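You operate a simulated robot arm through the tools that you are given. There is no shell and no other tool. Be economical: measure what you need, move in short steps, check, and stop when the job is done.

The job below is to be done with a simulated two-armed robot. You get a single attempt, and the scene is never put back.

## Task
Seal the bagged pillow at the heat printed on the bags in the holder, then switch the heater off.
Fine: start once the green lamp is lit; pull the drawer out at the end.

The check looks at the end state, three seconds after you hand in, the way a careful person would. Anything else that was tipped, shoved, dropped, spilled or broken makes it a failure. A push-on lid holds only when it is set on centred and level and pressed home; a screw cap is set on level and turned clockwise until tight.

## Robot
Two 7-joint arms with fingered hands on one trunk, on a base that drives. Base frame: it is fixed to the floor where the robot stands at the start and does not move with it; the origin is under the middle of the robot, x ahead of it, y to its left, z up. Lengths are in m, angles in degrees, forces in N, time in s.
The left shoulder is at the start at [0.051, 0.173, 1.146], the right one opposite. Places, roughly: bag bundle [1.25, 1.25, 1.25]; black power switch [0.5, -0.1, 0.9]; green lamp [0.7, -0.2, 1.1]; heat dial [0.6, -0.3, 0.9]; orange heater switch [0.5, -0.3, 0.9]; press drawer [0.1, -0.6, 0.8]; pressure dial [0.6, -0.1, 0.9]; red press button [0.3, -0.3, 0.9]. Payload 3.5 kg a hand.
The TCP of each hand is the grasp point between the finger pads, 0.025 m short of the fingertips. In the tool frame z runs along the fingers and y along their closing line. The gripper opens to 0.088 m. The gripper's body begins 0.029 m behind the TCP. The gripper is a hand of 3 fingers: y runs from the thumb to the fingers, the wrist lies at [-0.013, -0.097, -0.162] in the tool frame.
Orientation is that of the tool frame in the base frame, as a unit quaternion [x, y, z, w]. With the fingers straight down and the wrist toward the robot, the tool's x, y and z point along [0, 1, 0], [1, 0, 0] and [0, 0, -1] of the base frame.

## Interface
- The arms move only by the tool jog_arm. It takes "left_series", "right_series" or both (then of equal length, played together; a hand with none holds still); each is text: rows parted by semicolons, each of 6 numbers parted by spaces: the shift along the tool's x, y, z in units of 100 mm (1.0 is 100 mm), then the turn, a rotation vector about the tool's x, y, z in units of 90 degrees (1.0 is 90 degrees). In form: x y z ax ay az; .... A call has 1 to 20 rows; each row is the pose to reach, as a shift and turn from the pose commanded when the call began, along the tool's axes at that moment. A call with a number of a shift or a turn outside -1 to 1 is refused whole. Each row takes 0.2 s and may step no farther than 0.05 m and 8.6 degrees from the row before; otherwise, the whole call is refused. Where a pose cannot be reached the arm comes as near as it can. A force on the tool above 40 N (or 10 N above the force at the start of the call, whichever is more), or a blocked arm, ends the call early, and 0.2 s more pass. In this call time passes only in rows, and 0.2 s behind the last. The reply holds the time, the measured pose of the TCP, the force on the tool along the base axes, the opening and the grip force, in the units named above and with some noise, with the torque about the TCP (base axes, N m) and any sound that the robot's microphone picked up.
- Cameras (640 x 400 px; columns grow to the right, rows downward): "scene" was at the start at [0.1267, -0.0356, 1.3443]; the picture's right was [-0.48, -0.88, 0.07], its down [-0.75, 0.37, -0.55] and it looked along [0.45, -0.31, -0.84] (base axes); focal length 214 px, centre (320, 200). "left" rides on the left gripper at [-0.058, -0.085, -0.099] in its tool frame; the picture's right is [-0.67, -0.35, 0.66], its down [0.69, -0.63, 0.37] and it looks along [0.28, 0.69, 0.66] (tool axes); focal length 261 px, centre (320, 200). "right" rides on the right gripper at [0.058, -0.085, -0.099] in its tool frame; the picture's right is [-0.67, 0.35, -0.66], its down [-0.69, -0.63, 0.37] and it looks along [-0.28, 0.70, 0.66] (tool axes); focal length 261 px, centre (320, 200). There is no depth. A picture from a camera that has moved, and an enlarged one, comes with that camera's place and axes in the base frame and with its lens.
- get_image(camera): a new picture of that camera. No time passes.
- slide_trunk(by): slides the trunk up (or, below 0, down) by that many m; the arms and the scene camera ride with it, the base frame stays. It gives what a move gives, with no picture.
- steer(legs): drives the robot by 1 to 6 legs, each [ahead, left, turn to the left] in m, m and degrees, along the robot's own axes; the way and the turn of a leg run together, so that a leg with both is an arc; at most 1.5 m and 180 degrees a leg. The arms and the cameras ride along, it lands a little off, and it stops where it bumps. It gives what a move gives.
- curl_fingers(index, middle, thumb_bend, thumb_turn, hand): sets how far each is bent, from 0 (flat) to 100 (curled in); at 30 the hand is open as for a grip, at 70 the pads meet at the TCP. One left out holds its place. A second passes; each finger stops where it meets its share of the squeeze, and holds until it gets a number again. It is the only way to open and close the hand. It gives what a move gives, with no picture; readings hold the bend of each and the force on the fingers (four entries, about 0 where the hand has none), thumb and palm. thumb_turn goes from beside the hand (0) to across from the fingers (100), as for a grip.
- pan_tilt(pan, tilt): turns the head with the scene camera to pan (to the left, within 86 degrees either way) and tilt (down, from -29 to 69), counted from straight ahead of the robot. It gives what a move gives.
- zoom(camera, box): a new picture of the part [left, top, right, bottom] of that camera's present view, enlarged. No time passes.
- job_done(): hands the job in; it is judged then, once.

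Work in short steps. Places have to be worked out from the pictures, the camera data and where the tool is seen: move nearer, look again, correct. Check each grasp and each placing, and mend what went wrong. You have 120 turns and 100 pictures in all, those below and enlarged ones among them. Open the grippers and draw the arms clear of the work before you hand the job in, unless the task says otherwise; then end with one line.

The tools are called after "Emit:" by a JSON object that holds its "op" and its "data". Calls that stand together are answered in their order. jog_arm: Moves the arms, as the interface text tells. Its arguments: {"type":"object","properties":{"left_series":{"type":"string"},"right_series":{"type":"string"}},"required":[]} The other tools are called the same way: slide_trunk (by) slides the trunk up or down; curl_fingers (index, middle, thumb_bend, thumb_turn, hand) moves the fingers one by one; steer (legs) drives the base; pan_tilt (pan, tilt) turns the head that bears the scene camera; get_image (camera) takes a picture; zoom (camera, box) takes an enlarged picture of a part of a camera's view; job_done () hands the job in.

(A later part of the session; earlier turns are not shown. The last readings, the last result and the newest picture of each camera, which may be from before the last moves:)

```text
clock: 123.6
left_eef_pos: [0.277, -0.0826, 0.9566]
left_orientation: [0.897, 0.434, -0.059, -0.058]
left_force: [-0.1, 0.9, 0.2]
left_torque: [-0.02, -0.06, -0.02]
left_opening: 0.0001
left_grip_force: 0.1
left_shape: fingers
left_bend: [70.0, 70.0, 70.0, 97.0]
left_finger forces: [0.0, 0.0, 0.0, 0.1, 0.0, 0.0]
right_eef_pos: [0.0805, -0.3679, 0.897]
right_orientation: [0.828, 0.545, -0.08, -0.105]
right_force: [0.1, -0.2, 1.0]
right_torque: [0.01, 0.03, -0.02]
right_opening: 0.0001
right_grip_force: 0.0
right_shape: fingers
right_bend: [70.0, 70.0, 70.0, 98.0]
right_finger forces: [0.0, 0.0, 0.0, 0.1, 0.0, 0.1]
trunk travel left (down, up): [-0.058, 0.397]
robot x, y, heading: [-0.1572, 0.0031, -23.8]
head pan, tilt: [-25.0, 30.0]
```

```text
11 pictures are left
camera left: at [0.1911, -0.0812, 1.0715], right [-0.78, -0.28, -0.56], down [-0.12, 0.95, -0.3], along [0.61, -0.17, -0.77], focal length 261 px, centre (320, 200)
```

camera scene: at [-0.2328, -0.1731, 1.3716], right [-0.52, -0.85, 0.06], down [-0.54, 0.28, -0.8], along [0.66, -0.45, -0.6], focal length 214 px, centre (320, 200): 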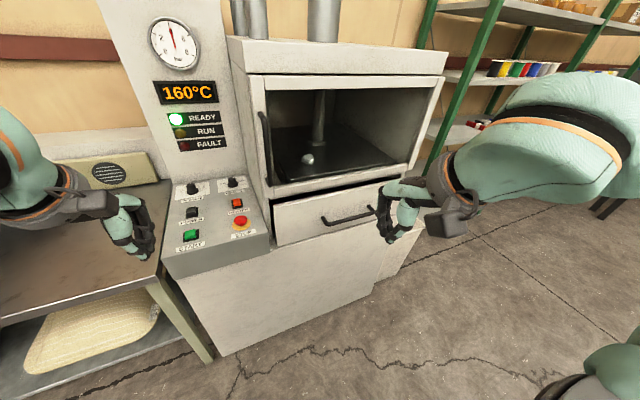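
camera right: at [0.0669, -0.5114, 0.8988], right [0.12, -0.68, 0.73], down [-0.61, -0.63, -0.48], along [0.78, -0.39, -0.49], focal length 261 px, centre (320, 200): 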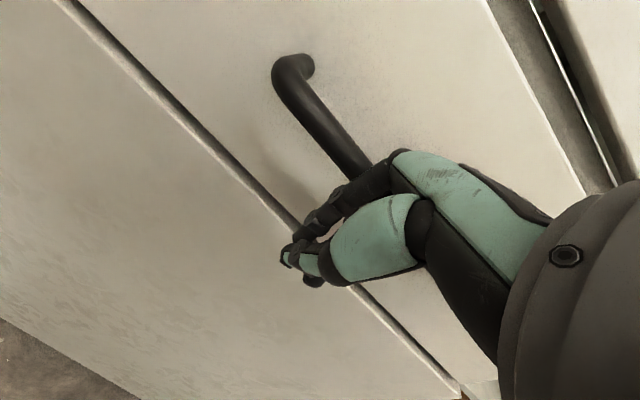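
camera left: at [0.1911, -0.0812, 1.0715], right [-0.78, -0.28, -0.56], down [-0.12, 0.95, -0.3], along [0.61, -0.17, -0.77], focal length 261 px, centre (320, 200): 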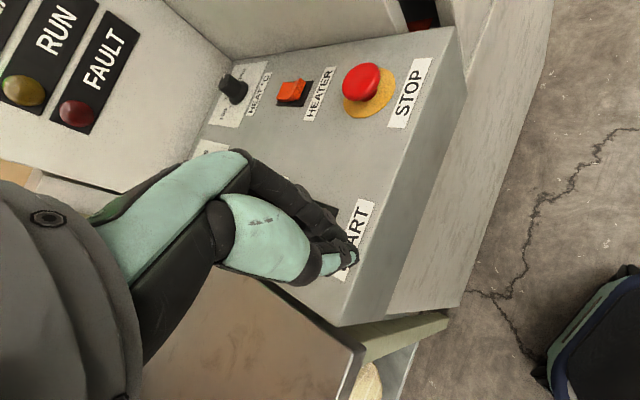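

The tip is over the START label; the button is ≈8 cm further forward at [0.355,-0.10]. I hover over it and check.

Emit:
{"op": "jog_arm", "data": {"left_series": "0.19 0.39 0 0 0 0; 0.375 0.775 0.06 0 0 0"}}

Emit:
{"op": "get_image", "data": {"camera": "left"}}

```text
clock: 124.2
left_eef_pos: [0.3608, -0.1005, 0.9355]
left_orientation: [0.897, 0.433, -0.059, -0.059]
left_force: [0.0, 0.5, -0.1]
left_torque: [0.01, -0.01, -0.01]
left_opening: 0.0001
left_grip_force: 0.0
left_shape: fingers
left_bend: [70.0, 70.0, 70.0, 97.0]
left_finger forces: [0.1, 0.0, 0.0, 0.1, 0.0, 0.0]
right_eef_pos: [0.0815, -0.3672, 0.8954]
right_orientation: [0.828, 0.545, -0.082, -0.108]
right_force: [0.3, 0.6, -0.4]
right_torque: [0.01, 0.0, 0.01]
right_opening: 0.0
right_grip_force: 0.1
right_shape: fingers
right_bend: [70.0, 70.0, 70.0, 98.0]
right_finger forces: [0.1, 0.1, 0.1, 0.1, 0.1, 0.0]
trunk travel left (down, up): [-0.058, 0.397]
robot x, y, heading: [-0.1612, 0.0057, -23.9]
head pan, tilt: [-25.0, 30.0]
```

```text
10 pictures are left
camera left: at [0.2744, -0.1002, 1.0497], right [-0.79, -0.28, -0.55], down [-0.12, 0.95, -0.3], along [0.61, -0.17, -0.78], focal length 261 px, centre (320, 200)
```

left: 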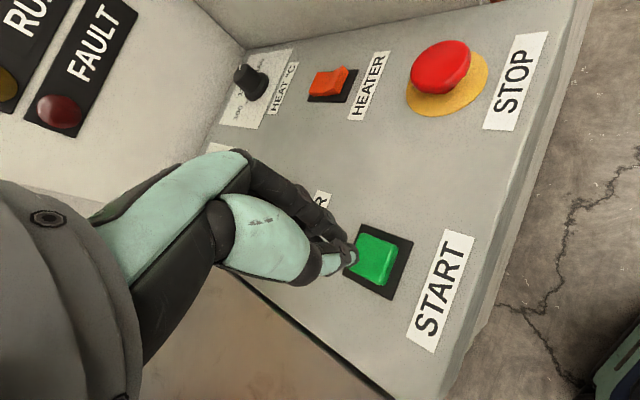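

The button centre computes to [0.349,-0.102]; a small 8 mm correction and then I press straight down.

Emit:
{"op": "jog_arm", "data": {"left_series": "-0.06 -0.03 0.12 0 0 0; -0.058 -0.015 0.22 0 0 0; -0.055 -0.003 0.3 0 0 0; -0.05 0.006 0.36 0 0 0; -0.048 0.014 0.42 0 0 0; -0.046 0.022 0.47 0 0 0; -0.044 0.028 0.51 0 0 0"}}

Emit:
{"op": "jog_arm", "data": {"left_series": "0 0 -0.3 0 0 0; 0 0 -0.6 0 0 0"}}

Emit:
{"op": "pan_tilt", "data": {"pan": 5, "tilt": 0}}

Emit:
{"op": "get_image", "data": {"camera": "scene"}}

```text
clock: 125.8
left_eef_pos: [0.3514, -0.1039, 0.8874]
left_orientation: [0.897, 0.434, -0.057, -0.056]
left_force: [8.4, -4.1, 25.9]
left_torque: [-0.09, -0.18, 0.01]
left_opening: 0.0
left_grip_force: 13.3
left_shape: fingers
left_bend: [71.0, 71.0, 69.0, 97.0]
left_finger forces: [21.3, 5.6, 0.0, 0.0, 0.0, 0.1]
right_eef_pos: [0.0797, -0.3671, 0.8977]
right_orientation: [0.828, 0.545, -0.081, -0.106]
right_force: [0.2, 0.6, -0.2]
right_torque: [0.0, -0.01, -0.04]
right_opening: 0.0
right_grip_force: 0.1
right_shape: fingers
right_bend: [70.0, 70.0, 70.0, 98.0]
right_finger forces: [0.0, 0.0, 0.1, 0.1, 0.1, 0.1]
trunk travel left (down, up): [-0.058, 0.397]
robot x, y, heading: [-0.1599, 0.0006, -23.8]
head pan, tilt: [-25.0, 30.0]
heard: click
```

```text
clock: 126.4
left_eef_pos: [0.3616, -0.1076, 0.9462]
left_orientation: [0.897, 0.433, -0.059, -0.058]
left_force: [-0.7, -0.5, 0.6]
left_torque: [0.01, -0.01, 0.01]
left_opening: 0.0
left_grip_force: 0.1
left_shape: fingers
left_bend: [70.0, 70.0, 70.0, 97.0]
left_finger forces: [0.0, 0.0, 0.1, 0.0, 0.0, 0.1]
right_eef_pos: [0.0815, -0.3676, 0.8957]
right_orientation: [0.827, 0.546, -0.081, -0.105]
right_force: [-0.6, 0.1, 0.0]
right_torque: [-0.04, 0.0, 0.0]
right_opening: 0.0001
right_grip_force: 0.0
right_shape: fingers
right_bend: [70.0, 70.0, 70.0, 98.0]
right_finger forces: [0.1, 0.1, 0.0, 0.0, 0.1, 0.0]
trunk travel left (down, up): [-0.058, 0.397]
robot x, y, heading: [-0.1554, 0.0061, -23.9]
head pan, tilt: [-25.0, 30.0]
```

```text
clock: 127.4
left_eef_pos: [0.3629, -0.1064, 0.945]
left_orientation: [0.897, 0.434, -0.059, -0.058]
left_force: [0.2, 0.0, 0.1]
left_torque: [0.04, -0.02, 0.0]
left_opening: 0.0
left_grip_force: 0.2
left_shape: fingers
left_bend: [70.0, 70.0, 70.0, 97.0]
left_finger forces: [0.1, 0.0, 0.1, 0.0, 0.0, 0.1]
right_eef_pos: [0.0816, -0.3665, 0.8959]
right_orientation: [0.827, 0.546, -0.082, -0.106]
right_force: [-0.8, -1.0, 0.4]
right_torque: [0.0, 0.02, 0.01]
right_opening: 0.0002
right_grip_force: 0.0
right_shape: fingers
right_bend: [70.0, 70.0, 70.0, 98.0]
right_finger forces: [0.0, 0.0, 0.1, 0.1, 0.1, 0.0]
trunk travel left (down, up): [-0.058, 0.397]
robot x, y, heading: [-0.1594, 0.0016, -23.7]
head pan, tilt: [5.0, 0.0]
```

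```text
9 pictures are left
camera scene: at [0.125, -0.1112, 1.1747], right [-0.33, -0.94, -0.03], down [-0.37, 0.16, -0.92], along [0.87, -0.29, -0.4], focal length 214 px, centre (320, 200)
```

scene: 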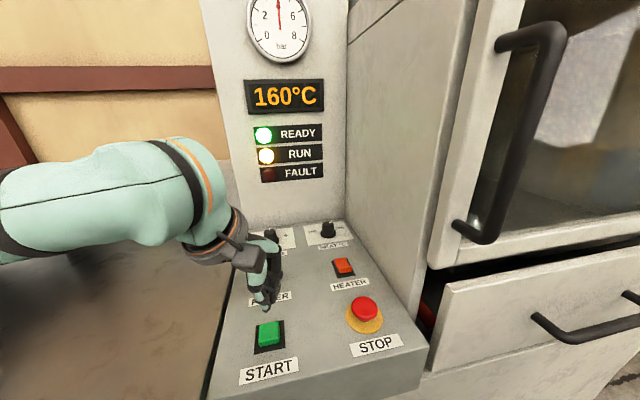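

RUN is lit. While it seals, I fold the right arm back and up so that I can later approach HEATER safely, then check the lamps.

Emit:
{"op": "jog_arm", "data": {"left_series": "0 -0.1 -0.2 0 0 0; 0 -0.1 -0.3 0 0 0; 0 -0.1 -0.3 0 0 0; 0 -0.1 -0.3 0 0 0", "right_series": "0 0 -0.45 0 0 0; 0 0 -0.9 0 0 0; 0 -0.4 -1 0 0 0; 0 -0.8 -1 0 0 0"}}

Emit:
{"op": "jog_arm", "data": {"right_series": "0 -0.1 -0.45 0 0 0; 0 -0.3 -0.8 0 0 0; 0 -0.3 -0.8 0 0 0; 0 -0.3 -0.8 0 0 0; 0 -0.3 -0.8 0 0 0; 0 -0.3 -0.8 0 0 0; 0 -0.3 -0.8 0 0 0; 0 -0.3 -0.8 0 0 0; 0 -0.3 -0.8 0 0 0; 0 -0.3 -0.8 0 0 0; 0 -0.3 -0.8 0 0 0; 0 -0.3 -0.8 0 0 0; 0 -0.3 -0.8 0 0 0; 0 -0.3 -0.8 0 0 0; 0 -0.3 -0.8 0 0 0; 0 -0.3 -0.8 0 0 0; 0 -0.3 -0.8 0 0 0; 0 -0.3 -0.8 0 0 0; 0 -0.3 -0.8 0 0 0; 0 -0.3 -0.8 0 0 0"}}

Emit:
{"op": "get_image", "data": {"camera": "scene"}}

```text
clock: 128.4
left_eef_pos: [0.3598, -0.1021, 0.9767]
left_orientation: [0.897, 0.434, -0.059, -0.057]
left_force: [0.2, 0.0, 0.1]
left_torque: [0.0, 0.0, 0.02]
left_opening: 0.0002
left_grip_force: 0.1
left_shape: fingers
left_bend: [70.0, 70.0, 70.0, 97.0]
left_finger forces: [0.0, 0.0, 0.1, 0.0, 0.0, 0.1]
right_eef_pos: [0.0331, -0.3446, 1.016]
right_orientation: [0.827, 0.545, -0.082, -0.107]
right_force: [-0.4, -0.7, 0.0]
right_torque: [0.02, 0.01, -0.02]
right_opening: 0.0001
right_grip_force: 0.1
right_shape: fingers
right_bend: [70.0, 70.0, 70.0, 98.0]
right_finger forces: [0.0, 0.1, 0.1, 0.1, 0.0, 0.0]
trunk travel left (down, up): [-0.058, 0.397]
robot x, y, heading: [-0.1548, 0.0056, -24.0]
head pan, tilt: [5.0, 0.0]
```

```text
clock: 132.6
left_eef_pos: [0.3605, -0.1033, 0.9765]
left_orientation: [0.897, 0.434, -0.059, -0.058]
left_force: [0.1, -0.3, -0.1]
left_torque: [0.0, 0.0, 0.01]
left_opening: 0.0001
left_grip_force: 0.1
left_shape: fingers
left_bend: [70.0, 70.0, 70.0, 97.0]
left_finger forces: [0.1, 0.0, 0.0, 0.1, 0.1, 0.0]
right_eef_pos: [0.0293, -0.3404, 1.101]
right_orientation: [0.827, 0.545, -0.081, -0.107]
right_force: [0.2, -0.1, -0.4]
right_torque: [0.0, 0.02, -0.03]
right_opening: 0.0001
right_grip_force: 0.0
right_shape: fingers
right_bend: [70.0, 70.0, 70.0, 98.0]
right_finger forces: [0.0, 0.0, 0.0, 0.1, 0.0, 0.0]
trunk travel left (down, up): [-0.058, 0.397]
robot x, y, heading: [-0.1599, 0.0046, -23.8]
head pan, tilt: [5.0, 0.0]
```

```text
8 pictures are left
camera scene: at [0.1251, -0.1112, 1.1748], right [-0.33, -0.94, -0.03], down [-0.37, 0.16, -0.92], along [0.87, -0.29, -0.4], focal length 214 px, centre (320, 200)
```

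scene: 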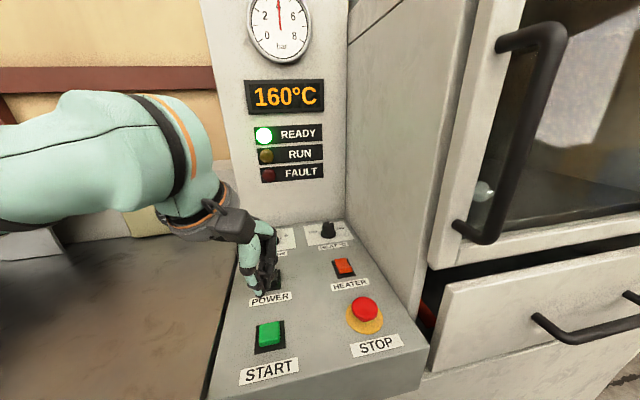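

The cycle finished with READY on and no fault. Now the heater must go off: I drive ahead 0.14 m to bring HEATER into reach.

Emit:
{"op": "steer", "data": {"legs": [[0.14, 0, 0]]}}

```text
clock: 133.9
left_eef_pos: [0.4904, -0.1629, 0.9767]
left_orientation: [0.898, 0.433, -0.06, -0.058]
left_force: [0.6, 0.0, -0.7]
left_torque: [0.0, 0.01, -0.01]
left_opening: 0.0001
left_grip_force: 0.0
left_shape: fingers
left_bend: [70.0, 70.0, 70.0, 97.0]
left_finger forces: [0.0, 0.0, 0.1, 0.1, 0.0, 0.1]
right_eef_pos: [0.1597, -0.3987, 1.1002]
right_orientation: [0.828, 0.544, -0.082, -0.108]
right_force: [-0.7, -0.2, -0.2]
right_torque: [0.04, 0.0, 0.01]
right_opening: 0.0003
right_grip_force: 0.1
right_shape: fingers
right_bend: [70.0, 70.0, 70.0, 98.0]
right_finger forces: [0.0, 0.1, 0.1, 0.0, 0.0, 0.1]
trunk travel left (down, up): [-0.058, 0.397]
robot x, y, heading: [-0.0278, -0.0571, -23.8]
head pan, tilt: [5.0, 0.0]
```

I move the tip over HEATER's near end at ≈[0.43,-0.262] and check before pressing.

Emit:
{"op": "jog_arm", "data": {"left_series": "-0.3 0.07 0.1 0 0 0; -0.6 0.14 0.2 0 0 0; -0.9 0.2 0.3 0 0 0"}}

Emit:
{"op": "jog_arm", "data": {"left_series": "-0.22 0.04 0.2 0 0 0"}}

Emit:
{"op": "get_image", "data": {"camera": "left"}}

```text
clock: 134.7
left_eef_pos: [0.4443, -0.247, 0.9504]
left_orientation: [0.898, 0.433, -0.059, -0.059]
left_force: [-0.2, -0.1, -0.7]
left_torque: [0.0, -0.01, -0.01]
left_opening: 0.0002
left_grip_force: 0.1
left_shape: fingers
left_bend: [70.0, 70.0, 70.0, 97.0]
left_finger forces: [0.1, 0.0, 0.0, 0.0, 0.1, 0.1]
right_eef_pos: [0.1582, -0.4007, 1.0993]
right_orientation: [0.829, 0.543, -0.08, -0.108]
right_force: [-0.4, -0.8, 0.5]
right_torque: [0.02, -0.02, 0.02]
right_opening: 0.0
right_grip_force: 0.1
right_shape: fingers
right_bend: [70.0, 70.0, 70.0, 98.0]
right_finger forces: [0.0, 0.0, 0.1, 0.0, 0.0, 0.1]
trunk travel left (down, up): [-0.058, 0.397]
robot x, y, heading: [-0.0263, -0.0577, -24.2]
head pan, tilt: [5.0, 0.0]
```

```text
clock: 135.1
left_eef_pos: [0.4313, -0.2658, 0.9297]
left_orientation: [0.898, 0.432, -0.058, -0.058]
left_force: [-0.9, 0.3, -0.2]
left_torque: [-0.01, -0.01, 0.0]
left_opening: 0.0001
left_grip_force: 0.0
left_shape: fingers
left_bend: [70.0, 70.0, 70.0, 97.0]
left_finger forces: [0.0, 0.0, 0.1, 0.0, 0.1, 0.0]
right_eef_pos: [0.1596, -0.4016, 1.0999]
right_orientation: [0.828, 0.544, -0.081, -0.107]
right_force: [-0.3, -0.8, 0.1]
right_torque: [0.01, -0.04, 0.0]
right_opening: 0.0003
right_grip_force: 0.1
right_shape: fingers
right_bend: [70.0, 70.0, 70.0, 98.0]
right_finger forces: [0.1, 0.0, 0.0, 0.0, 0.0, 0.0]
trunk travel left (down, up): [-0.058, 0.397]
robot x, y, heading: [-0.0246, -0.053, -24.1]
head pan, tilt: [5.0, 0.0]
```

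```text
7 pictures are left
camera left: at [0.3458, -0.2645, 1.045], right [-0.79, -0.27, -0.55], down [-0.12, 0.95, -0.3], along [0.61, -0.17, -0.78], focal length 261 px, centre (320, 200)
```

left: 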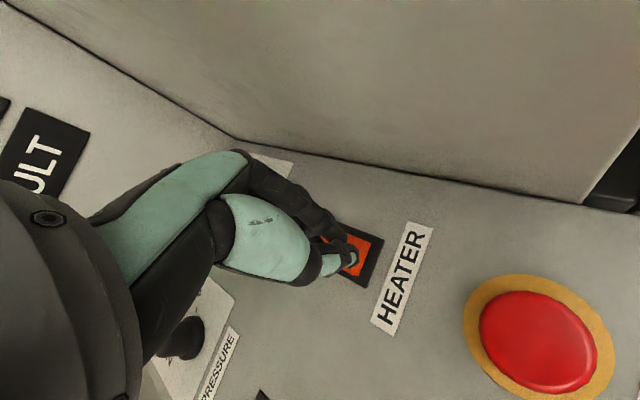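

The tip is right over the rocker's near end. I press straight down.

Emit:
{"op": "jog_arm", "data": {"left_series": "0.01 0.04 0.12 0 0 0; 0.015 0.055 0.22 0 0 0; 0.02 0.065 0.29 0 0 0; 0.022 0.075 0.35 0 0 0; 0.025 0.085 0.41 0 0 0; 0.027 0.09 0.46 0 0 0"}}

Emit:
{"op": "jog_arm", "data": {"left_series": "0 0 -0.3 0 0 0; 0.3 0 -0.6 0 0 0; 0.7 0 -0.8 0 0 0"}}

Emit:
{"op": "get_image", "data": {"camera": "left"}}

```text
clock: 136.5
left_eef_pos: [0.4359, -0.2644, 0.8929]
left_orientation: [0.898, 0.433, -0.058, -0.049]
left_force: [0.1, -1.9, 22.3]
left_torque: [-0.02, 0.07, 0.04]
left_opening: 0.0003
left_grip_force: 11.9
left_shape: fingers
left_bend: [71.0, 71.0, 68.0, 97.0]
left_finger forces: [19.2, 4.3, 0.0, 0.1, 0.1, 0.1]
right_eef_pos: [0.1569, -0.3988, 1.1019]
right_orientation: [0.829, 0.544, -0.081, -0.106]
right_force: [-0.6, 0.5, -0.1]
right_torque: [-0.03, 0.0, 0.02]
right_opening: 0.0001
right_grip_force: 0.0
right_shape: fingers
right_bend: [70.0, 70.0, 70.0, 98.0]
right_finger forces: [0.0, 0.0, 0.0, 0.1, 0.0, 0.0]
trunk travel left (down, up): [-0.058, 0.397]
robot x, y, heading: [-0.0266, -0.0582, -24.1]
head pan, tilt: [5.0, 0.0]
stopped in row 6 (left hand): the force on the tool passed its limit at 46 N (the readings are from after the stop); the commanded pose is now the measured one
```

```text
clock: 137.3
left_eef_pos: [0.4956, -0.2152, 0.9627]
left_orientation: [0.898, 0.432, -0.058, -0.053]
left_force: [0.0, 0.3, -0.2]
left_torque: [-0.02, 0.03, 0.01]
left_opening: 0.0
left_grip_force: 0.0
left_shape: fingers
left_bend: [70.0, 70.0, 70.0, 97.0]
left_finger forces: [0.0, 0.0, 0.0, 0.0, 0.0, 0.0]
right_eef_pos: [0.1605, -0.3996, 1.1003]
right_orientation: [0.829, 0.543, -0.081, -0.106]
right_force: [0.3, -0.4, -0.6]
right_torque: [0.0, -0.01, 0.0]
right_opening: 0.0002
right_grip_force: 0.1
right_shape: fingers
right_bend: [70.0, 70.0, 70.0, 98.0]
right_finger forces: [0.0, 0.0, 0.0, 0.0, 0.1, 0.1]
trunk travel left (down, up): [-0.058, 0.397]
robot x, y, heading: [-0.0246, -0.0558, -23.8]
head pan, tilt: [5.0, 0.0]
```

```text
6 pictures are left
camera left: at [0.4082, -0.212, 1.0772], right [-0.78, -0.28, -0.56], down [-0.12, 0.94, -0.31], along [0.61, -0.18, -0.77], focal length 261 px, centre (320, 200)
```

left: 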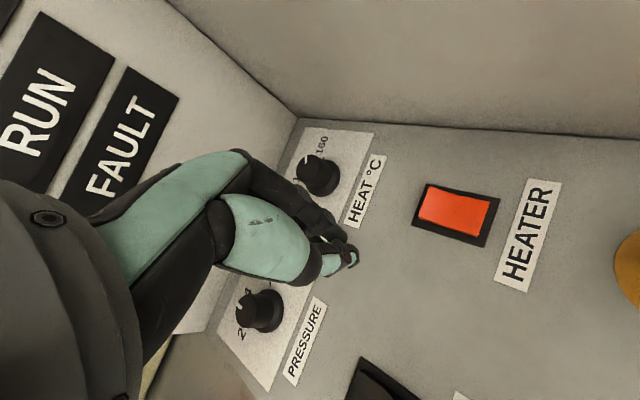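

The switch state is hard to tell from this; I check the display for a falling temperature.

Emit:
{"op": "pan_tilt", "data": {"pan": 0, "tilt": -3}}

Emit:
{"op": "get_image", "data": {"camera": "scene"}}

```text
clock: 137.9
left_eef_pos: [0.4951, -0.2149, 0.9625]
left_orientation: [0.898, 0.433, -0.058, -0.052]
left_force: [-0.3, -0.5, -0.6]
left_torque: [0.01, 0.01, -0.02]
left_opening: 0.0003
left_grip_force: 0.1
left_shape: fingers
left_bend: [70.0, 70.0, 70.0, 97.0]
left_finger forces: [0.1, 0.0, 0.1, 0.1, 0.2, 0.1]
right_eef_pos: [0.1597, -0.3992, 1.101]
right_orientation: [0.828, 0.544, -0.082, -0.106]
right_force: [-0.3, -1.3, -0.1]
right_torque: [0.02, 0.03, 0.04]
right_opening: 0.0003
right_grip_force: 0.0
right_shape: fingers
right_bend: [70.0, 70.0, 70.0, 98.0]
right_finger forces: [0.0, 0.1, 0.1, 0.1, 0.0, 0.0]
trunk travel left (down, up): [-0.058, 0.397]
robot x, y, heading: [-0.0269, -0.0537, -24.0]
head pan, tilt: [0.0, -3.0]
```

```text
5 pictures are left
camera scene: at [0.2539, -0.178, 1.1795], right [-0.41, -0.91, 0.0], down [-0.32, 0.14, -0.94], along [0.86, -0.38, -0.35], focal length 214 px, centre (320, 200)
```

scene: 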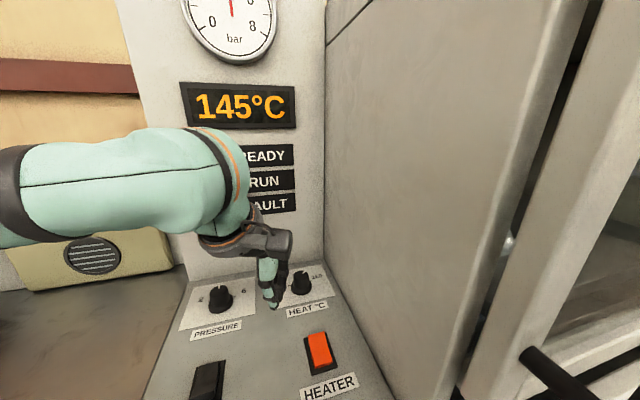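

145 °C and falling: the heater is off. Now the drawer: I retract the left hand, back away and line up with the drawer handle (now ≈[0.23,-0.62,0.837]).

Emit:
{"op": "jog_arm", "data": {"left_series": "0.05 -0.4 -0.2 0 0 0; 0.08 -0.8 -0.3 0 0 0; 0.1 -1 -0.3 0 0 0"}}

Emit:
{"op": "steer", "data": {"legs": [[-0.4, 0, 0], [0, 0, 16]]}}

Emit:
{"op": "jog_arm", "data": {"left_series": "0.05 -0.3 0 0 0 0"}}

Emit:
{"op": "curl_fingers", "data": {"hand": "right", "index": 30, "middle": 30, "thumb_bend": 30}}

```text
clock: 138.7
left_eef_pos: [0.4294, -0.1447, 1.0066]
left_orientation: [0.898, 0.433, -0.057, -0.052]
left_force: [0.4, 1.2, 0.1]
left_torque: [0.0, -0.01, -0.01]
left_opening: 0.0001
left_grip_force: 0.1
left_shape: fingers
left_bend: [70.0, 70.0, 70.0, 97.0]
left_finger forces: [0.1, 0.0, 0.1, 0.0, 0.0, 0.0]
right_eef_pos: [0.1593, -0.4001, 1.1005]
right_orientation: [0.828, 0.544, -0.081, -0.107]
right_force: [-0.4, -0.7, 0.0]
right_torque: [0.02, 0.01, 0.03]
right_opening: 0.0001
right_grip_force: 0.1
right_shape: fingers
right_bend: [70.0, 70.0, 70.0, 98.0]
right_finger forces: [0.0, 0.1, 0.0, 0.0, 0.0, 0.0]
trunk travel left (down, up): [-0.058, 0.397]
robot x, y, heading: [-0.0262, -0.0556, -24.0]
head pan, tilt: [0.0, -3.0]
```

```text
clock: 142.1
left_eef_pos: [0.075, 0.1505, 1.0078]
left_orientation: [0.823, 0.563, -0.064, -0.043]
left_force: [-0.4, 1.0, -0.6]
left_torque: [0.0, -0.04, 0.02]
left_opening: 0.0
left_grip_force: 0.0
left_shape: fingers
left_bend: [70.0, 70.0, 70.0, 97.0]
left_finger forces: [0.0, 0.0, 0.0, 0.0, 0.0, 0.0]
right_eef_pos: [-0.1064, -0.1711, 1.1003]
right_orientation: [0.737, 0.662, -0.096, -0.093]
right_force: [-1.0, -0.3, 0.4]
right_torque: [0.01, 0.01, -0.01]
right_opening: 0.0002
right_grip_force: 0.1
right_shape: fingers
right_bend: [70.0, 70.0, 70.0, 98.0]
right_finger forces: [0.0, 0.0, 0.0, 0.0, 0.1, 0.0]
trunk travel left (down, up): [-0.058, 0.397]
robot x, y, heading: [-0.3856, 0.0985, -6.5]
head pan, tilt: [0.0, -3.0]
```

```text
clock: 142.5
left_eef_pos: [0.0455, 0.1675, 1.0145]
left_orientation: [0.823, 0.563, -0.065, -0.043]
left_force: [-0.5, 0.5, -0.1]
left_torque: [0.02, 0.0, -0.02]
left_opening: 0.0002
left_grip_force: 0.0
left_shape: fingers
left_bend: [70.0, 70.0, 70.0, 97.0]
left_finger forces: [0.0, 0.0, 0.0, 0.0, 0.0, 0.0]
right_eef_pos: [-0.1076, -0.1707, 1.1021]
right_orientation: [0.738, 0.661, -0.096, -0.093]
right_force: [-0.4, -0.6, -0.4]
right_torque: [-0.01, -0.05, -0.02]
right_opening: 0.0001
right_grip_force: 0.1
right_shape: fingers
right_bend: [70.0, 70.0, 70.0, 98.0]
right_finger forces: [0.0, 0.0, 0.2, 0.1, 0.0, 0.0]
trunk travel left (down, up): [-0.058, 0.397]
robot x, y, heading: [-0.3865, 0.1029, -6.6]
head pan, tilt: [0.0, -3.0]
```

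```text
clock: 143.5
left_eef_pos: [0.0462, 0.1682, 1.0129]
left_orientation: [0.823, 0.563, -0.065, -0.043]
left_force: [0.1, -0.8, -0.1]
left_torque: [0.0, -0.02, -0.01]
left_opening: 0.0
left_grip_force: 0.2
left_shape: fingers
left_bend: [70.0, 70.0, 70.0, 97.0]
left_finger forces: [0.0, 0.0, 0.0, 0.0, 0.1, 0.1]
right_eef_pos: [-0.1075, -0.171, 1.0999]
right_orientation: [0.738, 0.661, -0.097, -0.094]
right_force: [0.3, 0.6, -0.4]
right_torque: [0.01, -0.01, -0.01]
right_opening: 0.0843
right_grip_force: 0.1
right_shape: fingers
right_bend: [30.0, 30.0, 30.0, 98.0]
right_finger forces: [0.0, 0.0, 0.0, 0.0, 0.1, 0.1]
trunk travel left (down, up): [-0.058, 0.397]
robot x, y, heading: [-0.3863, 0.1009, -7.0]
head pan, tilt: [0.0, -3.0]
```

I rotate the open right hand so that the fingers point nearly forward (horizontal grip around the bar), moving slightly forward while doing so.

Emit:
{"op": "jog_arm", "data": {"right_series": "0 0.1 0 -0.09 0 0; 0 0.2 0 -0.18 0 0; 0 0.3 0 -0.27 0 0; 0 0.4 0 -0.36 0 0; 0 0.5 0 -0.45 0 0; 0 0.6 0 -0.54 0 0; 0 0.7 0 -0.63 0 0; 0 0.8 0 -0.72 0 0; 0 0.9 0 -0.81 0 0; 0 1 0 -0.9 0 0; 0 1 0 -0.97 0 0"}}

```text
clock: 145.9
left_eef_pos: [0.0479, 0.1681, 1.0125]
left_orientation: [0.823, 0.563, -0.066, -0.044]
left_force: [-0.1, -0.2, 0.8]
left_torque: [-0.02, 0.0, 0.02]
left_opening: 0.0
left_grip_force: 0.0
left_shape: fingers
left_bend: [70.0, 70.0, 70.0, 97.0]
left_finger forces: [0.0, 0.0, 0.0, 0.1, 0.1, 0.0]
right_eef_pos: [0.0419, -0.189, 1.1771]
right_orientation: [0.599, 0.554, 0.382, 0.434]
right_force: [-1.3, -0.1, -0.1]
right_torque: [0.04, -0.03, -0.01]
right_opening: 0.0846
right_grip_force: 0.1
right_shape: fingers
right_bend: [30.0, 30.0, 30.0, 98.0]
right_finger forces: [0.0, 0.0, 0.0, 0.0, 0.0, 0.0]
right hand out of reach, approached as far as the arm can: row 7, 8, 9, 10, 11
trunk travel left (down, up): [-0.058, 0.397]
robot x, y, heading: [-0.3882, 0.1044, -7.0]
head pan, tilt: [0.0, -3.0]
```

Tool is now 71° forward. I lower it towards the handle height (z≈0.84) in front of the machine.

Emit:
{"op": "jog_arm", "data": {"right_series": "0 -0.45 0.16 0 0 0; 0 -0.9 0.32 0 0 0"}}

Emit:
{"op": "jog_arm", "data": {"right_series": "0 -0.45 0.16 0 0 0; 0 -0.9 0.32 0 0 0"}}

Emit:
{"op": "jog_arm", "data": {"right_series": "0 -0.45 0.16 0 0 0; 0 -0.9 0.32 0 0 0"}}

Emit:
{"op": "steer", "data": {"legs": [[-0.05, -0.43, 0]]}}

```text
clock: 146.5
left_eef_pos: [0.047, 0.169, 1.0134]
left_orientation: [0.823, 0.562, -0.065, -0.043]
left_force: [-0.1, 0.0, 0.4]
left_torque: [0.0, -0.01, 0.0]
left_opening: 0.0
left_grip_force: 0.1
left_shape: fingers
left_bend: [70.0, 70.0, 70.0, 97.0]
left_finger forces: [0.0, 0.0, 0.1, 0.1, 0.0, 0.1]
right_eef_pos: [0.0343, -0.1917, 1.1829]
right_orientation: [0.598, 0.548, 0.386, 0.44]
right_force: [-0.6, 0.0, 0.6]
right_torque: [-0.02, 0.0, 0.0]
right_opening: 0.0845
right_grip_force: 0.1
right_shape: fingers
right_bend: [30.0, 30.0, 30.0, 98.0]
right_finger forces: [0.0, 0.0, 0.0, 0.0, 0.0, 0.0]
right hand out of reach, approached as far as the arm can: row 1, 2
trunk travel left (down, up): [-0.058, 0.397]
robot x, y, heading: [-0.387, 0.0997, -6.9]
head pan, tilt: [0.0, -3.0]
```

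```text
clock: 147.1
left_eef_pos: [0.0467, 0.1687, 1.013]
left_orientation: [0.823, 0.563, -0.066, -0.043]
left_force: [0.9, 1.3, 0.3]
left_torque: [-0.02, -0.02, 0.03]
left_opening: 0.0
left_grip_force: 0.0
left_shape: fingers
left_bend: [70.0, 70.0, 70.0, 97.0]
left_finger forces: [0.0, 0.1, 0.0, 0.1, 0.0, 0.1]
right_eef_pos: [0.0312, -0.2128, 1.1748]
right_orientation: [0.598, 0.547, 0.386, 0.441]
right_force: [1.1, 0.5, 0.0]
right_torque: [-0.02, 0.01, -0.02]
right_opening: 0.0847
right_grip_force: 0.0
right_shape: fingers
right_bend: [30.0, 30.0, 30.0, 98.0]
right_finger forces: [0.0, 0.1, 0.0, 0.0, 0.0, 0.0]
right hand out of reach, approached as far as the arm can: row 1, 2
trunk travel left (down, up): [-0.058, 0.397]
robot x, y, heading: [-0.3858, 0.1012, -6.7]
head pan, tilt: [0.0, -3.0]
```

```text
clock: 147.7
left_eef_pos: [0.047, 0.1684, 1.0123]
left_orientation: [0.823, 0.563, -0.065, -0.043]
left_force: [-0.1, 1.1, 0.2]
left_torque: [0.0, 0.0, 0.0]
left_opening: 0.0
left_grip_force: 0.1
left_shape: fingers
left_bend: [70.0, 70.0, 70.0, 97.0]
left_finger forces: [0.0, 0.0, 0.0, 0.1, 0.0, 0.1]
right_eef_pos: [0.0319, -0.2213, 1.1709]
right_orientation: [0.599, 0.547, 0.385, 0.441]
right_force: [0.5, 0.5, 0.5]
right_torque: [0.01, 0.01, -0.01]
right_opening: 0.0847
right_grip_force: 0.0
right_shape: fingers
right_bend: [30.0, 30.0, 30.0, 98.0]
right_finger forces: [0.1, 0.0, 0.1, 0.0, 0.1, 0.0]
right hand out of reach, approached as far as the arm can: row 1, 2
trunk travel left (down, up): [-0.058, 0.397]
robot x, y, heading: [-0.3849, 0.1018, -6.4]
head pan, tilt: [0.0, -3.0]
```

```text
clock: 150.4
left_eef_pos: [-0.0559, -0.2662, 1.0137]
left_orientation: [0.822, 0.564, -0.065, -0.042]
left_force: [0.1, -0.3, -0.2]
left_torque: [0.03, 0.02, 0.0]
left_opening: 0.0
left_grip_force: 0.2
left_shape: fingers
left_bend: [70.0, 70.0, 70.0, 97.0]
left_finger forces: [0.1, 0.0, 0.0, 0.1, 0.0, 0.0]
right_eef_pos: [-0.0691, -0.6571, 1.1703]
right_orientation: [0.597, 0.548, 0.388, 0.44]
right_force: [-1.1, -0.2, -0.2]
right_torque: [-0.03, 0.04, 0.01]
right_opening: 0.0848
right_grip_force: 0.1
right_shape: fingers
right_bend: [30.0, 30.0, 30.0, 98.0]
right_finger forces: [0.0, 0.0, 0.1, 0.1, 0.0, 0.0]
trunk travel left (down, up): [-0.058, 0.397]
robot x, y, heading: [-0.4881, -0.3382, -6.4]
head pan, tilt: [0.0, -3.0]
```

The arm can't reach low with this steep orientation, so I go back to the near-vertical tool that worked when pushing (tilt ≈14°), and will hook the bar with straight fingers.

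Emit:
{"op": "jog_arm", "data": {"right_series": "0 0 0 0.09 0 0; 0 0 0 0.18 0 0; 0 0 0 0.27 0 0; 0 -0.1 0 0.36 0 0; 0 -0.3 0.1 0.45 0 0; 0 -0.5 0.15 0.54 0 0; 0 -0.8 0.25 0.63 0 0; 0 -1 0.33 0.63 0 0"}}

Emit:
{"op": "jog_arm", "data": {"right_series": "0.2 0 0.4 0 0 0; 0.4 0 0.8 0 0 0; 0.4 0 1 0 0 0"}}

```text
clock: 152.2
left_eef_pos: [-0.0559, -0.2691, 1.0115]
left_orientation: [0.822, 0.564, -0.066, -0.044]
left_force: [0.3, 0.5, 0.1]
left_torque: [0.0, -0.03, 0.02]
left_opening: 0.0001
left_grip_force: 0.2
left_shape: fingers
left_bend: [70.0, 70.0, 70.0, 97.0]
left_finger forces: [0.0, 0.1, 0.0, 0.1, 0.0, 0.0]
right_eef_pos: [-0.0671, -0.6562, 1.0672]
right_orientation: [0.735, 0.666, 0.08, 0.103]
right_force: [0.2, 0.2, 0.3]
right_torque: [-0.02, 0.0, -0.02]
right_opening: 0.0849
right_grip_force: 0.1
right_shape: fingers
right_bend: [30.0, 30.0, 30.0, 98.0]
right_finger forces: [0.0, 0.0, 0.1, 0.0, 0.0, 0.0]
trunk travel left (down, up): [-0.058, 0.397]
robot x, y, heading: [-0.4911, -0.3336, -6.6]
head pan, tilt: [0.0, -3.0]
```

```text
clock: 153.0
left_eef_pos: [-0.0546, -0.2673, 1.0136]
left_orientation: [0.822, 0.564, -0.066, -0.044]
left_force: [-0.1, 0.6, 0.0]
left_torque: [-0.01, -0.01, 0.01]
left_opening: 0.0001
left_grip_force: 0.1
left_shape: fingers
left_bend: [70.0, 70.0, 70.0, 97.0]
left_finger forces: [0.0, 0.0, 0.0, 0.0, 0.0, 0.1]
right_eef_pos: [-0.0401, -0.6209, 0.9662]
right_orientation: [0.734, 0.666, 0.08, 0.102]
right_force: [0.1, -0.3, 0.1]
right_torque: [0.0, 0.02, 0.01]
right_opening: 0.0847
right_grip_force: 0.0
right_shape: fingers
right_bend: [30.0, 30.0, 30.0, 98.0]
right_finger forces: [0.1, 0.1, 0.1, 0.0, 0.1, 0.0]
trunk travel left (down, up): [-0.058, 0.397]
robot x, y, heading: [-0.4908, -0.3333, -6.4]
head pan, tilt: [0.0, -3.0]
```

That works: TCP at z 0.966, tilt 15°. I drive ahead towards the handle and take a picture to fine-tune.

Emit:
{"op": "steer", "data": {"legs": [[0.225, 0.02, 0]]}}

Emit:
{"op": "get_image", "data": {"camera": "right"}}

```text
clock: 154.8
left_eef_pos: [0.1731, -0.2701, 1.0144]
left_orientation: [0.82, 0.567, -0.064, -0.042]
left_force: [-0.1, -0.1, 0.2]
left_torque: [-0.01, 0.01, 0.0]
left_opening: 0.0
left_grip_force: 0.0
left_shape: fingers
left_bend: [70.0, 70.0, 70.0, 97.0]
left_finger forces: [0.0, 0.1, 0.0, 0.0, 0.1, 0.0]
right_eef_pos: [0.1907, -0.6225, 0.9689]
right_orientation: [0.732, 0.668, 0.081, 0.103]
right_force: [-9.5, 0.4, -0.1]
right_torque: [0.02, -0.09, -0.11]
right_opening: 0.085
right_grip_force: 4.4
right_shape: fingers
right_bend: [30.0, 36.0, 30.0, 98.0]
right_finger forces: [0.1, 8.5, 0.0, 0.0, 0.0, 0.0]
trunk travel left (down, up): [-0.058, 0.397]
robot x, y, heading: [-0.2615, -0.3442, -6.3]
head pan, tilt: [0.0, -3.0]
```

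```text
4 pictures are left
camera right: at [0.088, -0.5538, 1.0426], right [0.1, -0.67, 0.74], down [-0.58, -0.64, -0.5], along [0.81, -0.37, -0.45], focal length 261 px, centre (320, 200)
```

right: 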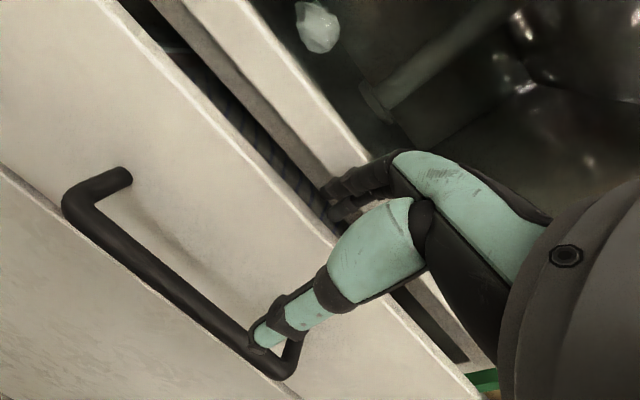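

Fingertips lightly touch the frame; from this image the bar runs [0.2125,-0.509]–[0.185,-0.718], so my TCP should be at x≈0.172. I back off 2 cm and descend so the fingers enter between bar and plate.

Emit:
{"op": "steer", "data": {"legs": [[-0.02, 0, 0]]}}

Emit:
{"op": "jog_arm", "data": {"right_series": "0 -0.08 0.3 0 0 0; 0 -0.13 0.5 0 0 0; 0 -0.18 0.7 0 0 0"}}

Emit:
{"op": "get_image", "data": {"camera": "right"}}

```text
clock: 155.6
left_eef_pos: [0.1555, -0.268, 1.012]
left_orientation: [0.82, 0.566, -0.066, -0.044]
left_force: [-1.0, 0.4, -0.5]
left_torque: [-0.01, 0.03, 0.01]
left_opening: 0.0001
left_grip_force: 0.1
left_shape: fingers
left_bend: [70.0, 70.0, 70.0, 97.0]
left_finger forces: [0.0, 0.0, 0.0, 0.0, 0.1, 0.0]
right_eef_pos: [0.1728, -0.6198, 0.9662]
right_orientation: [0.732, 0.668, 0.081, 0.104]
right_force: [-0.7, -0.6, -0.4]
right_torque: [0.02, 0.0, -0.01]
right_opening: 0.0848
right_grip_force: 0.0
right_shape: fingers
right_bend: [30.0, 30.0, 30.0, 98.0]
right_finger forces: [0.1, 0.1, 0.1, 0.0, 0.1, 0.0]
trunk travel left (down, up): [-0.058, 0.397]
robot x, y, heading: [-0.281, -0.3364, -6.3]
head pan, tilt: [0.0, -3.0]
```

```text
clock: 156.3
left_eef_pos: [0.1549, -0.2673, 1.0134]
left_orientation: [0.821, 0.566, -0.065, -0.043]
left_force: [0.0, -0.6, 0.5]
left_torque: [0.02, 0.0, 0.02]
left_opening: 0.0
left_grip_force: 0.0
left_shape: fingers
left_bend: [70.0, 70.0, 70.0, 97.0]
left_finger forces: [0.0, 0.1, 0.1, 0.0, 0.0, 0.0]
right_eef_pos: [0.1711, -0.6216, 0.9005]
right_orientation: [0.731, 0.67, 0.08, 0.104]
right_force: [-5.3, 1.3, 1.1]
right_torque: [-0.02, -0.12, -0.03]
right_opening: 0.0845
right_grip_force: 2.7
right_shape: fingers
right_bend: [30.0, 32.0, 30.0, 98.0]
right_finger forces: [0.0, 5.3, 0.0, 0.1, 0.0, 0.1]
right hand out of reach, approached as far as the arm can: row 3
trunk travel left (down, up): [-0.058, 0.397]
robot x, y, heading: [-0.2771, -0.3411, -6.2]
head pan, tilt: [0.0, -3.0]
```

```text
3 pictures are left
camera right: at [0.0684, -0.5521, 0.9748], right [0.11, -0.67, 0.74], down [-0.57, -0.65, -0.5], along [0.81, -0.37, -0.45], focal length 261 px, centre (320, 200)
```

right: 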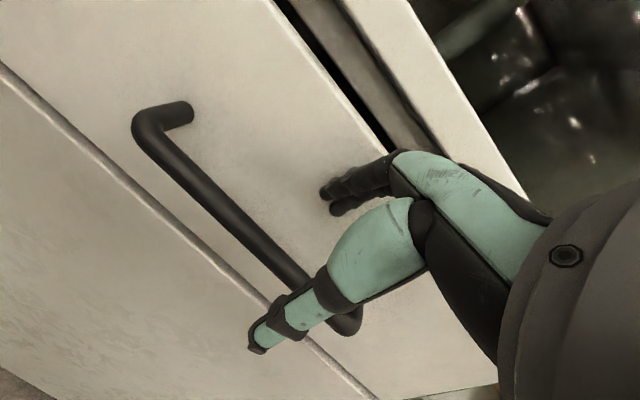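

The fingers are in front of the plate and the thumb outside the bar, with light finger contact on the plate. I back 1 cm and lower the trunk 5 cm so the fingers sink behind the bar.

Emit:
{"op": "steer", "data": {"legs": [[-0.012, 0, 0]]}}

Emit:
{"op": "slide_trunk", "data": {"by": -0.05}}

```text
clock: 157.1
left_eef_pos: [0.1437, -0.2671, 1.0122]
left_orientation: [0.821, 0.566, -0.066, -0.044]
left_force: [0.1, 0.4, -0.2]
left_torque: [0.02, 0.0, -0.03]
left_opening: 0.0
left_grip_force: 0.1
left_shape: fingers
left_bend: [70.0, 70.0, 70.0, 97.0]
left_finger forces: [0.0, 0.0, 0.1, 0.1, 0.0, 0.0]
right_eef_pos: [0.1593, -0.6197, 0.8987]
right_orientation: [0.731, 0.67, 0.078, 0.103]
right_force: [0.2, -0.6, 0.0]
right_torque: [-0.04, 0.01, -0.05]
right_opening: 0.0846
right_grip_force: 0.0
right_shape: fingers
right_bend: [30.0, 30.0, 30.0, 98.0]
right_finger forces: [0.1, 0.0, 0.0, 0.0, 0.1, 0.0]
trunk travel left (down, up): [-0.058, 0.397]
robot x, y, heading: [-0.2895, -0.335, -6.1]
head pan, tilt: [0.0, -3.0]
```

```text
clock: 157.8
left_eef_pos: [0.1526, -0.2643, 0.9644]
left_orientation: [0.816, 0.571, -0.071, -0.053]
left_force: [8.6, -0.3, -5.7]
left_torque: [0.17, 0.36, 0.21]
left_opening: 0.0
left_grip_force: 0.0
left_shape: fingers
left_bend: [70.0, 70.0, 70.0, 97.0]
left_finger forces: [0.0, 0.0, 0.1, 0.0, 0.0, 0.0]
right_eef_pos: [0.1737, -0.6218, 0.825]
right_orientation: [0.733, 0.674, 0.055, 0.075]
right_force: [-3.2, 0.1, -2.0]
right_torque: [0.03, 0.23, -0.02]
right_opening: 0.0829
right_grip_force: 4.7
right_shape: fingers
right_bend: [31.0, 36.0, 30.0, 98.0]
right_finger forces: [3.7, 4.8, 0.0, 0.0, 0.0, 0.0]
trunk travel left (down, up): [-0.021, 0.434]
robot x, y, heading: [-0.2907, -0.3383, -6.3]
head pan, tilt: [0.0, -3.0]
stopped: the force on the tool passed its limit at 96 N (the readings are from after the stop); the commanded pose is now the measured one
```

The right hand is at z 0.825, at bar height, with the fingers lightly touching the plate. I close on the bar.

Emit:
{"op": "curl_fingers", "data": {"hand": "right", "index": 62, "middle": 62, "thumb_bend": 62}}

Emit:
{"op": "get_image", "data": {"camera": "right"}}

```text
clock: 158.8
left_eef_pos: [0.1522, -0.2636, 0.9664]
left_orientation: [0.816, 0.571, -0.07, -0.052]
left_force: [14.5, 5.2, -9.9]
left_torque: [-0.44, 1.06, -0.13]
left_opening: 0.0001
left_grip_force: 0.0
left_shape: fingers
left_bend: [70.0, 70.0, 70.0, 97.0]
left_finger forces: [0.0, 0.0, 0.0, 0.0, 0.0, 0.0]
right_eef_pos: [0.1752, -0.6213, 0.8286]
right_orientation: [0.733, 0.674, 0.055, 0.076]
right_force: [9.9, -1.3, 5.0]
right_torque: [0.04, 0.09, -0.09]
right_opening: 0.0202
right_grip_force: 5.2
right_shape: fingers
right_bend: [57.0, 62.0, 62.0, 98.0]
right_finger forces: [9.4, 0.1, 0.0, 0.1, 0.0, 0.0]
trunk travel left (down, up): [-0.021, 0.434]
robot x, y, heading: [-0.2906, -0.3391, -6.4]
head pan, tilt: [0.0, -3.0]
```

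```text
2 pictures are left
camera right: at [0.0777, -0.5529, 0.9098], right [0.16, -0.67, 0.72], down [-0.61, -0.65, -0.46], along [0.78, -0.36, -0.51], focal length 261 px, centre (320, 200)
```

right: 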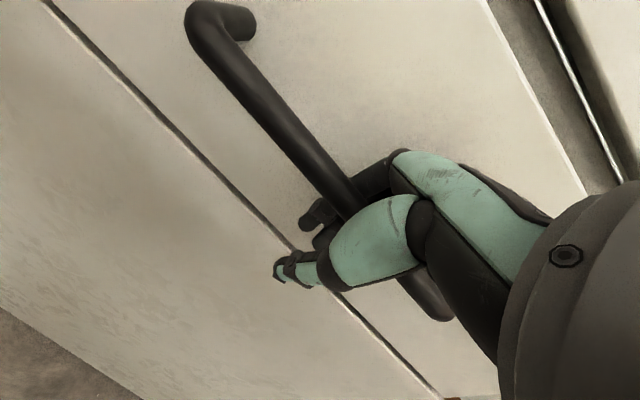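

The fingers are hooked around the bar. I pull by driving back in steps.

Emit:
{"op": "steer", "data": {"legs": [[-0.1, 0, 0]]}}

```text
clock: 159.9
left_eef_pos: [0.0551, -0.2537, 0.9674]
left_orientation: [0.817, 0.57, -0.07, -0.052]
left_force: [14.1, 4.2, -8.3]
left_torque: [-0.26, 1.12, 0.03]
left_opening: 0.0001
left_grip_force: 0.1
left_shape: fingers
left_bend: [70.0, 70.0, 70.0, 97.0]
left_finger forces: [0.0, 0.1, 0.0, 0.0, 0.1, 0.0]
right_eef_pos: [0.0771, -0.6119, 0.8268]
right_orientation: [0.732, 0.674, 0.056, 0.076]
right_force: [-0.1, -1.4, 0.6]
right_torque: [0.01, -0.01, -0.02]
right_opening: 0.0159
right_grip_force: 0.1
right_shape: fingers
right_bend: [62.0, 62.0, 62.0, 98.0]
right_finger forces: [0.1, 0.0, 0.0, 0.0, 0.0, 0.1]
trunk travel left (down, up): [-0.021, 0.434]
robot x, y, heading: [-0.3872, -0.3272, -6.3]
head pan, tilt: [0.0, -3.0]
```

Forces are near zero, as with the pushing before (the drawer slides easily). I check with a picture.

Emit:
{"op": "get_image", "data": {"camera": "right"}}

```text
1 pictures are left
camera right: at [-0.0196, -0.5425, 0.9098], right [0.16, -0.67, 0.72], down [-0.61, -0.65, -0.46], along [0.78, -0.36, -0.51], focal length 261 px, centre (320, 200)
```

right: 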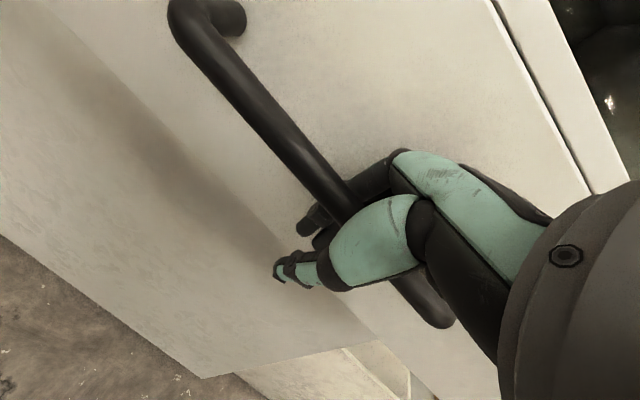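

The drawer follows the hand. I pull it the rest of the way (≈0.34 m more).

Emit:
{"op": "steer", "data": {"legs": [[-0.15, 0, 0], [-0.15, 0, 0]]}}

Emit:
{"op": "steer", "data": {"legs": [[-0.05, 0, 0]]}}

```text
clock: 162.3
left_eef_pos: [-0.2486, -0.2217, 0.967]
left_orientation: [0.816, 0.571, -0.07, -0.051]
left_force: [14.3, 2.1, -7.2]
left_torque: [-0.16, 1.15, 0.1]
left_opening: 0.0003
left_grip_force: 0.0
left_shape: fingers
left_bend: [70.0, 70.0, 70.0, 97.0]
left_finger forces: [0.0, 0.0, 0.0, 0.0, 0.0, 0.0]
right_eef_pos: [-0.2265, -0.5782, 0.8287]
right_orientation: [0.733, 0.673, 0.057, 0.075]
right_force: [-0.3, -0.9, 0.5]
right_torque: [0.04, -0.01, 0.01]
right_opening: 0.0158
right_grip_force: 0.0
right_shape: fingers
right_bend: [62.0, 62.0, 62.0, 98.0]
right_finger forces: [0.0, 0.0, 0.0, 0.1, 0.0, 0.0]
trunk travel left (down, up): [-0.021, 0.434]
robot x, y, heading: [-0.6929, -0.2941, -6.1]
head pan, tilt: [0.0, -3.0]
```

```text
clock: 163.2
left_eef_pos: [-0.2857, -0.2143, 0.9643]
left_orientation: [0.815, 0.573, -0.072, -0.053]
left_force: [4.0, -3.4, -1.8]
left_torque: [0.39, 0.26, 0.38]
left_opening: 0.0
left_grip_force: 0.1
left_shape: fingers
left_bend: [70.0, 70.0, 70.0, 97.0]
left_finger forces: [0.0, 0.0, 0.0, 0.0, 0.0, 0.0]
right_eef_pos: [-0.2603, -0.5744, 0.8301]
right_orientation: [0.734, 0.672, 0.06, 0.08]
right_force: [16.4, -3.0, 11.1]
right_torque: [0.16, 0.14, -0.14]
right_opening: 0.0264
right_grip_force: 9.5
right_shape: fingers
right_bend: [49.0, 62.0, 62.0, 98.0]
right_finger forces: [18.9, 0.1, 0.0, 0.0, 0.0, 0.0]
trunk travel left (down, up): [-0.021, 0.434]
robot x, y, heading: [-0.7295, -0.2888, -6.5]
head pan, tilt: [0.0, -3.0]
stopped in leg 1: the force on the tool passed its limit at 57 N (the readings are from after the stop); the commanded pose is now the measured one
```

The drawer is at its outer stop (57 N). I open the fingers moderately and rise straight up off the handle.

Emit:
{"op": "curl_fingers", "data": {"hand": "right", "index": 40, "middle": 40, "thumb_bend": 30}}

Emit:
{"op": "slide_trunk", "data": {"by": 0.06}}

```text
clock: 164.2
left_eef_pos: [-0.2891, -0.2158, 0.9661]
left_orientation: [0.816, 0.572, -0.07, -0.053]
left_force: [7.7, 0.1, -3.7]
left_torque: [0.05, 0.63, 0.12]
left_opening: 0.0
left_grip_force: 0.0
left_shape: fingers
left_bend: [70.0, 70.0, 70.0, 97.0]
left_finger forces: [0.0, 0.1, 0.1, 0.1, 0.0, 0.0]
right_eef_pos: [-0.2637, -0.5749, 0.8295]
right_orientation: [0.734, 0.672, 0.059, 0.079]
right_force: [2.2, 0.5, 0.3]
right_torque: [0.01, 0.01, -0.02]
right_opening: 0.0755
right_grip_force: 1.5
right_shape: fingers
right_bend: [38.0, 40.0, 30.0, 98.0]
right_finger forces: [3.1, 0.1, 0.1, 0.1, 0.0, 0.0]
trunk travel left (down, up): [-0.021, 0.434]
robot x, y, heading: [-0.7308, -0.2877, -6.3]
head pan, tilt: [0.0, -3.0]
```

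```text
clock: 165.2
left_eef_pos: [-0.2882, -0.2165, 1.0265]
left_orientation: [0.816, 0.571, -0.072, -0.053]
left_force: [0.7, 0.4, 0.5]
left_torque: [0.0, 0.01, 0.04]
left_opening: 0.0
left_grip_force: 0.0
left_shape: fingers
left_bend: [70.0, 70.0, 70.0, 97.0]
left_finger forces: [0.1, 0.0, 0.1, 0.1, 0.0, 0.1]
right_eef_pos: [-0.2643, -0.5743, 0.8894]
right_orientation: [0.735, 0.671, 0.06, 0.079]
right_force: [0.6, 0.1, 0.1]
right_torque: [0.03, 0.02, 0.01]
right_opening: 0.0741
right_grip_force: 0.1
right_shape: fingers
right_bend: [40.0, 40.0, 30.0, 98.0]
right_finger forces: [0.0, 0.1, 0.0, 0.0, 0.0, 0.1]
trunk travel left (down, up): [-0.081, 0.374]
robot x, y, heading: [-0.7334, -0.2874, -6.3]
head pan, tilt: [0.0, -3.0]
```

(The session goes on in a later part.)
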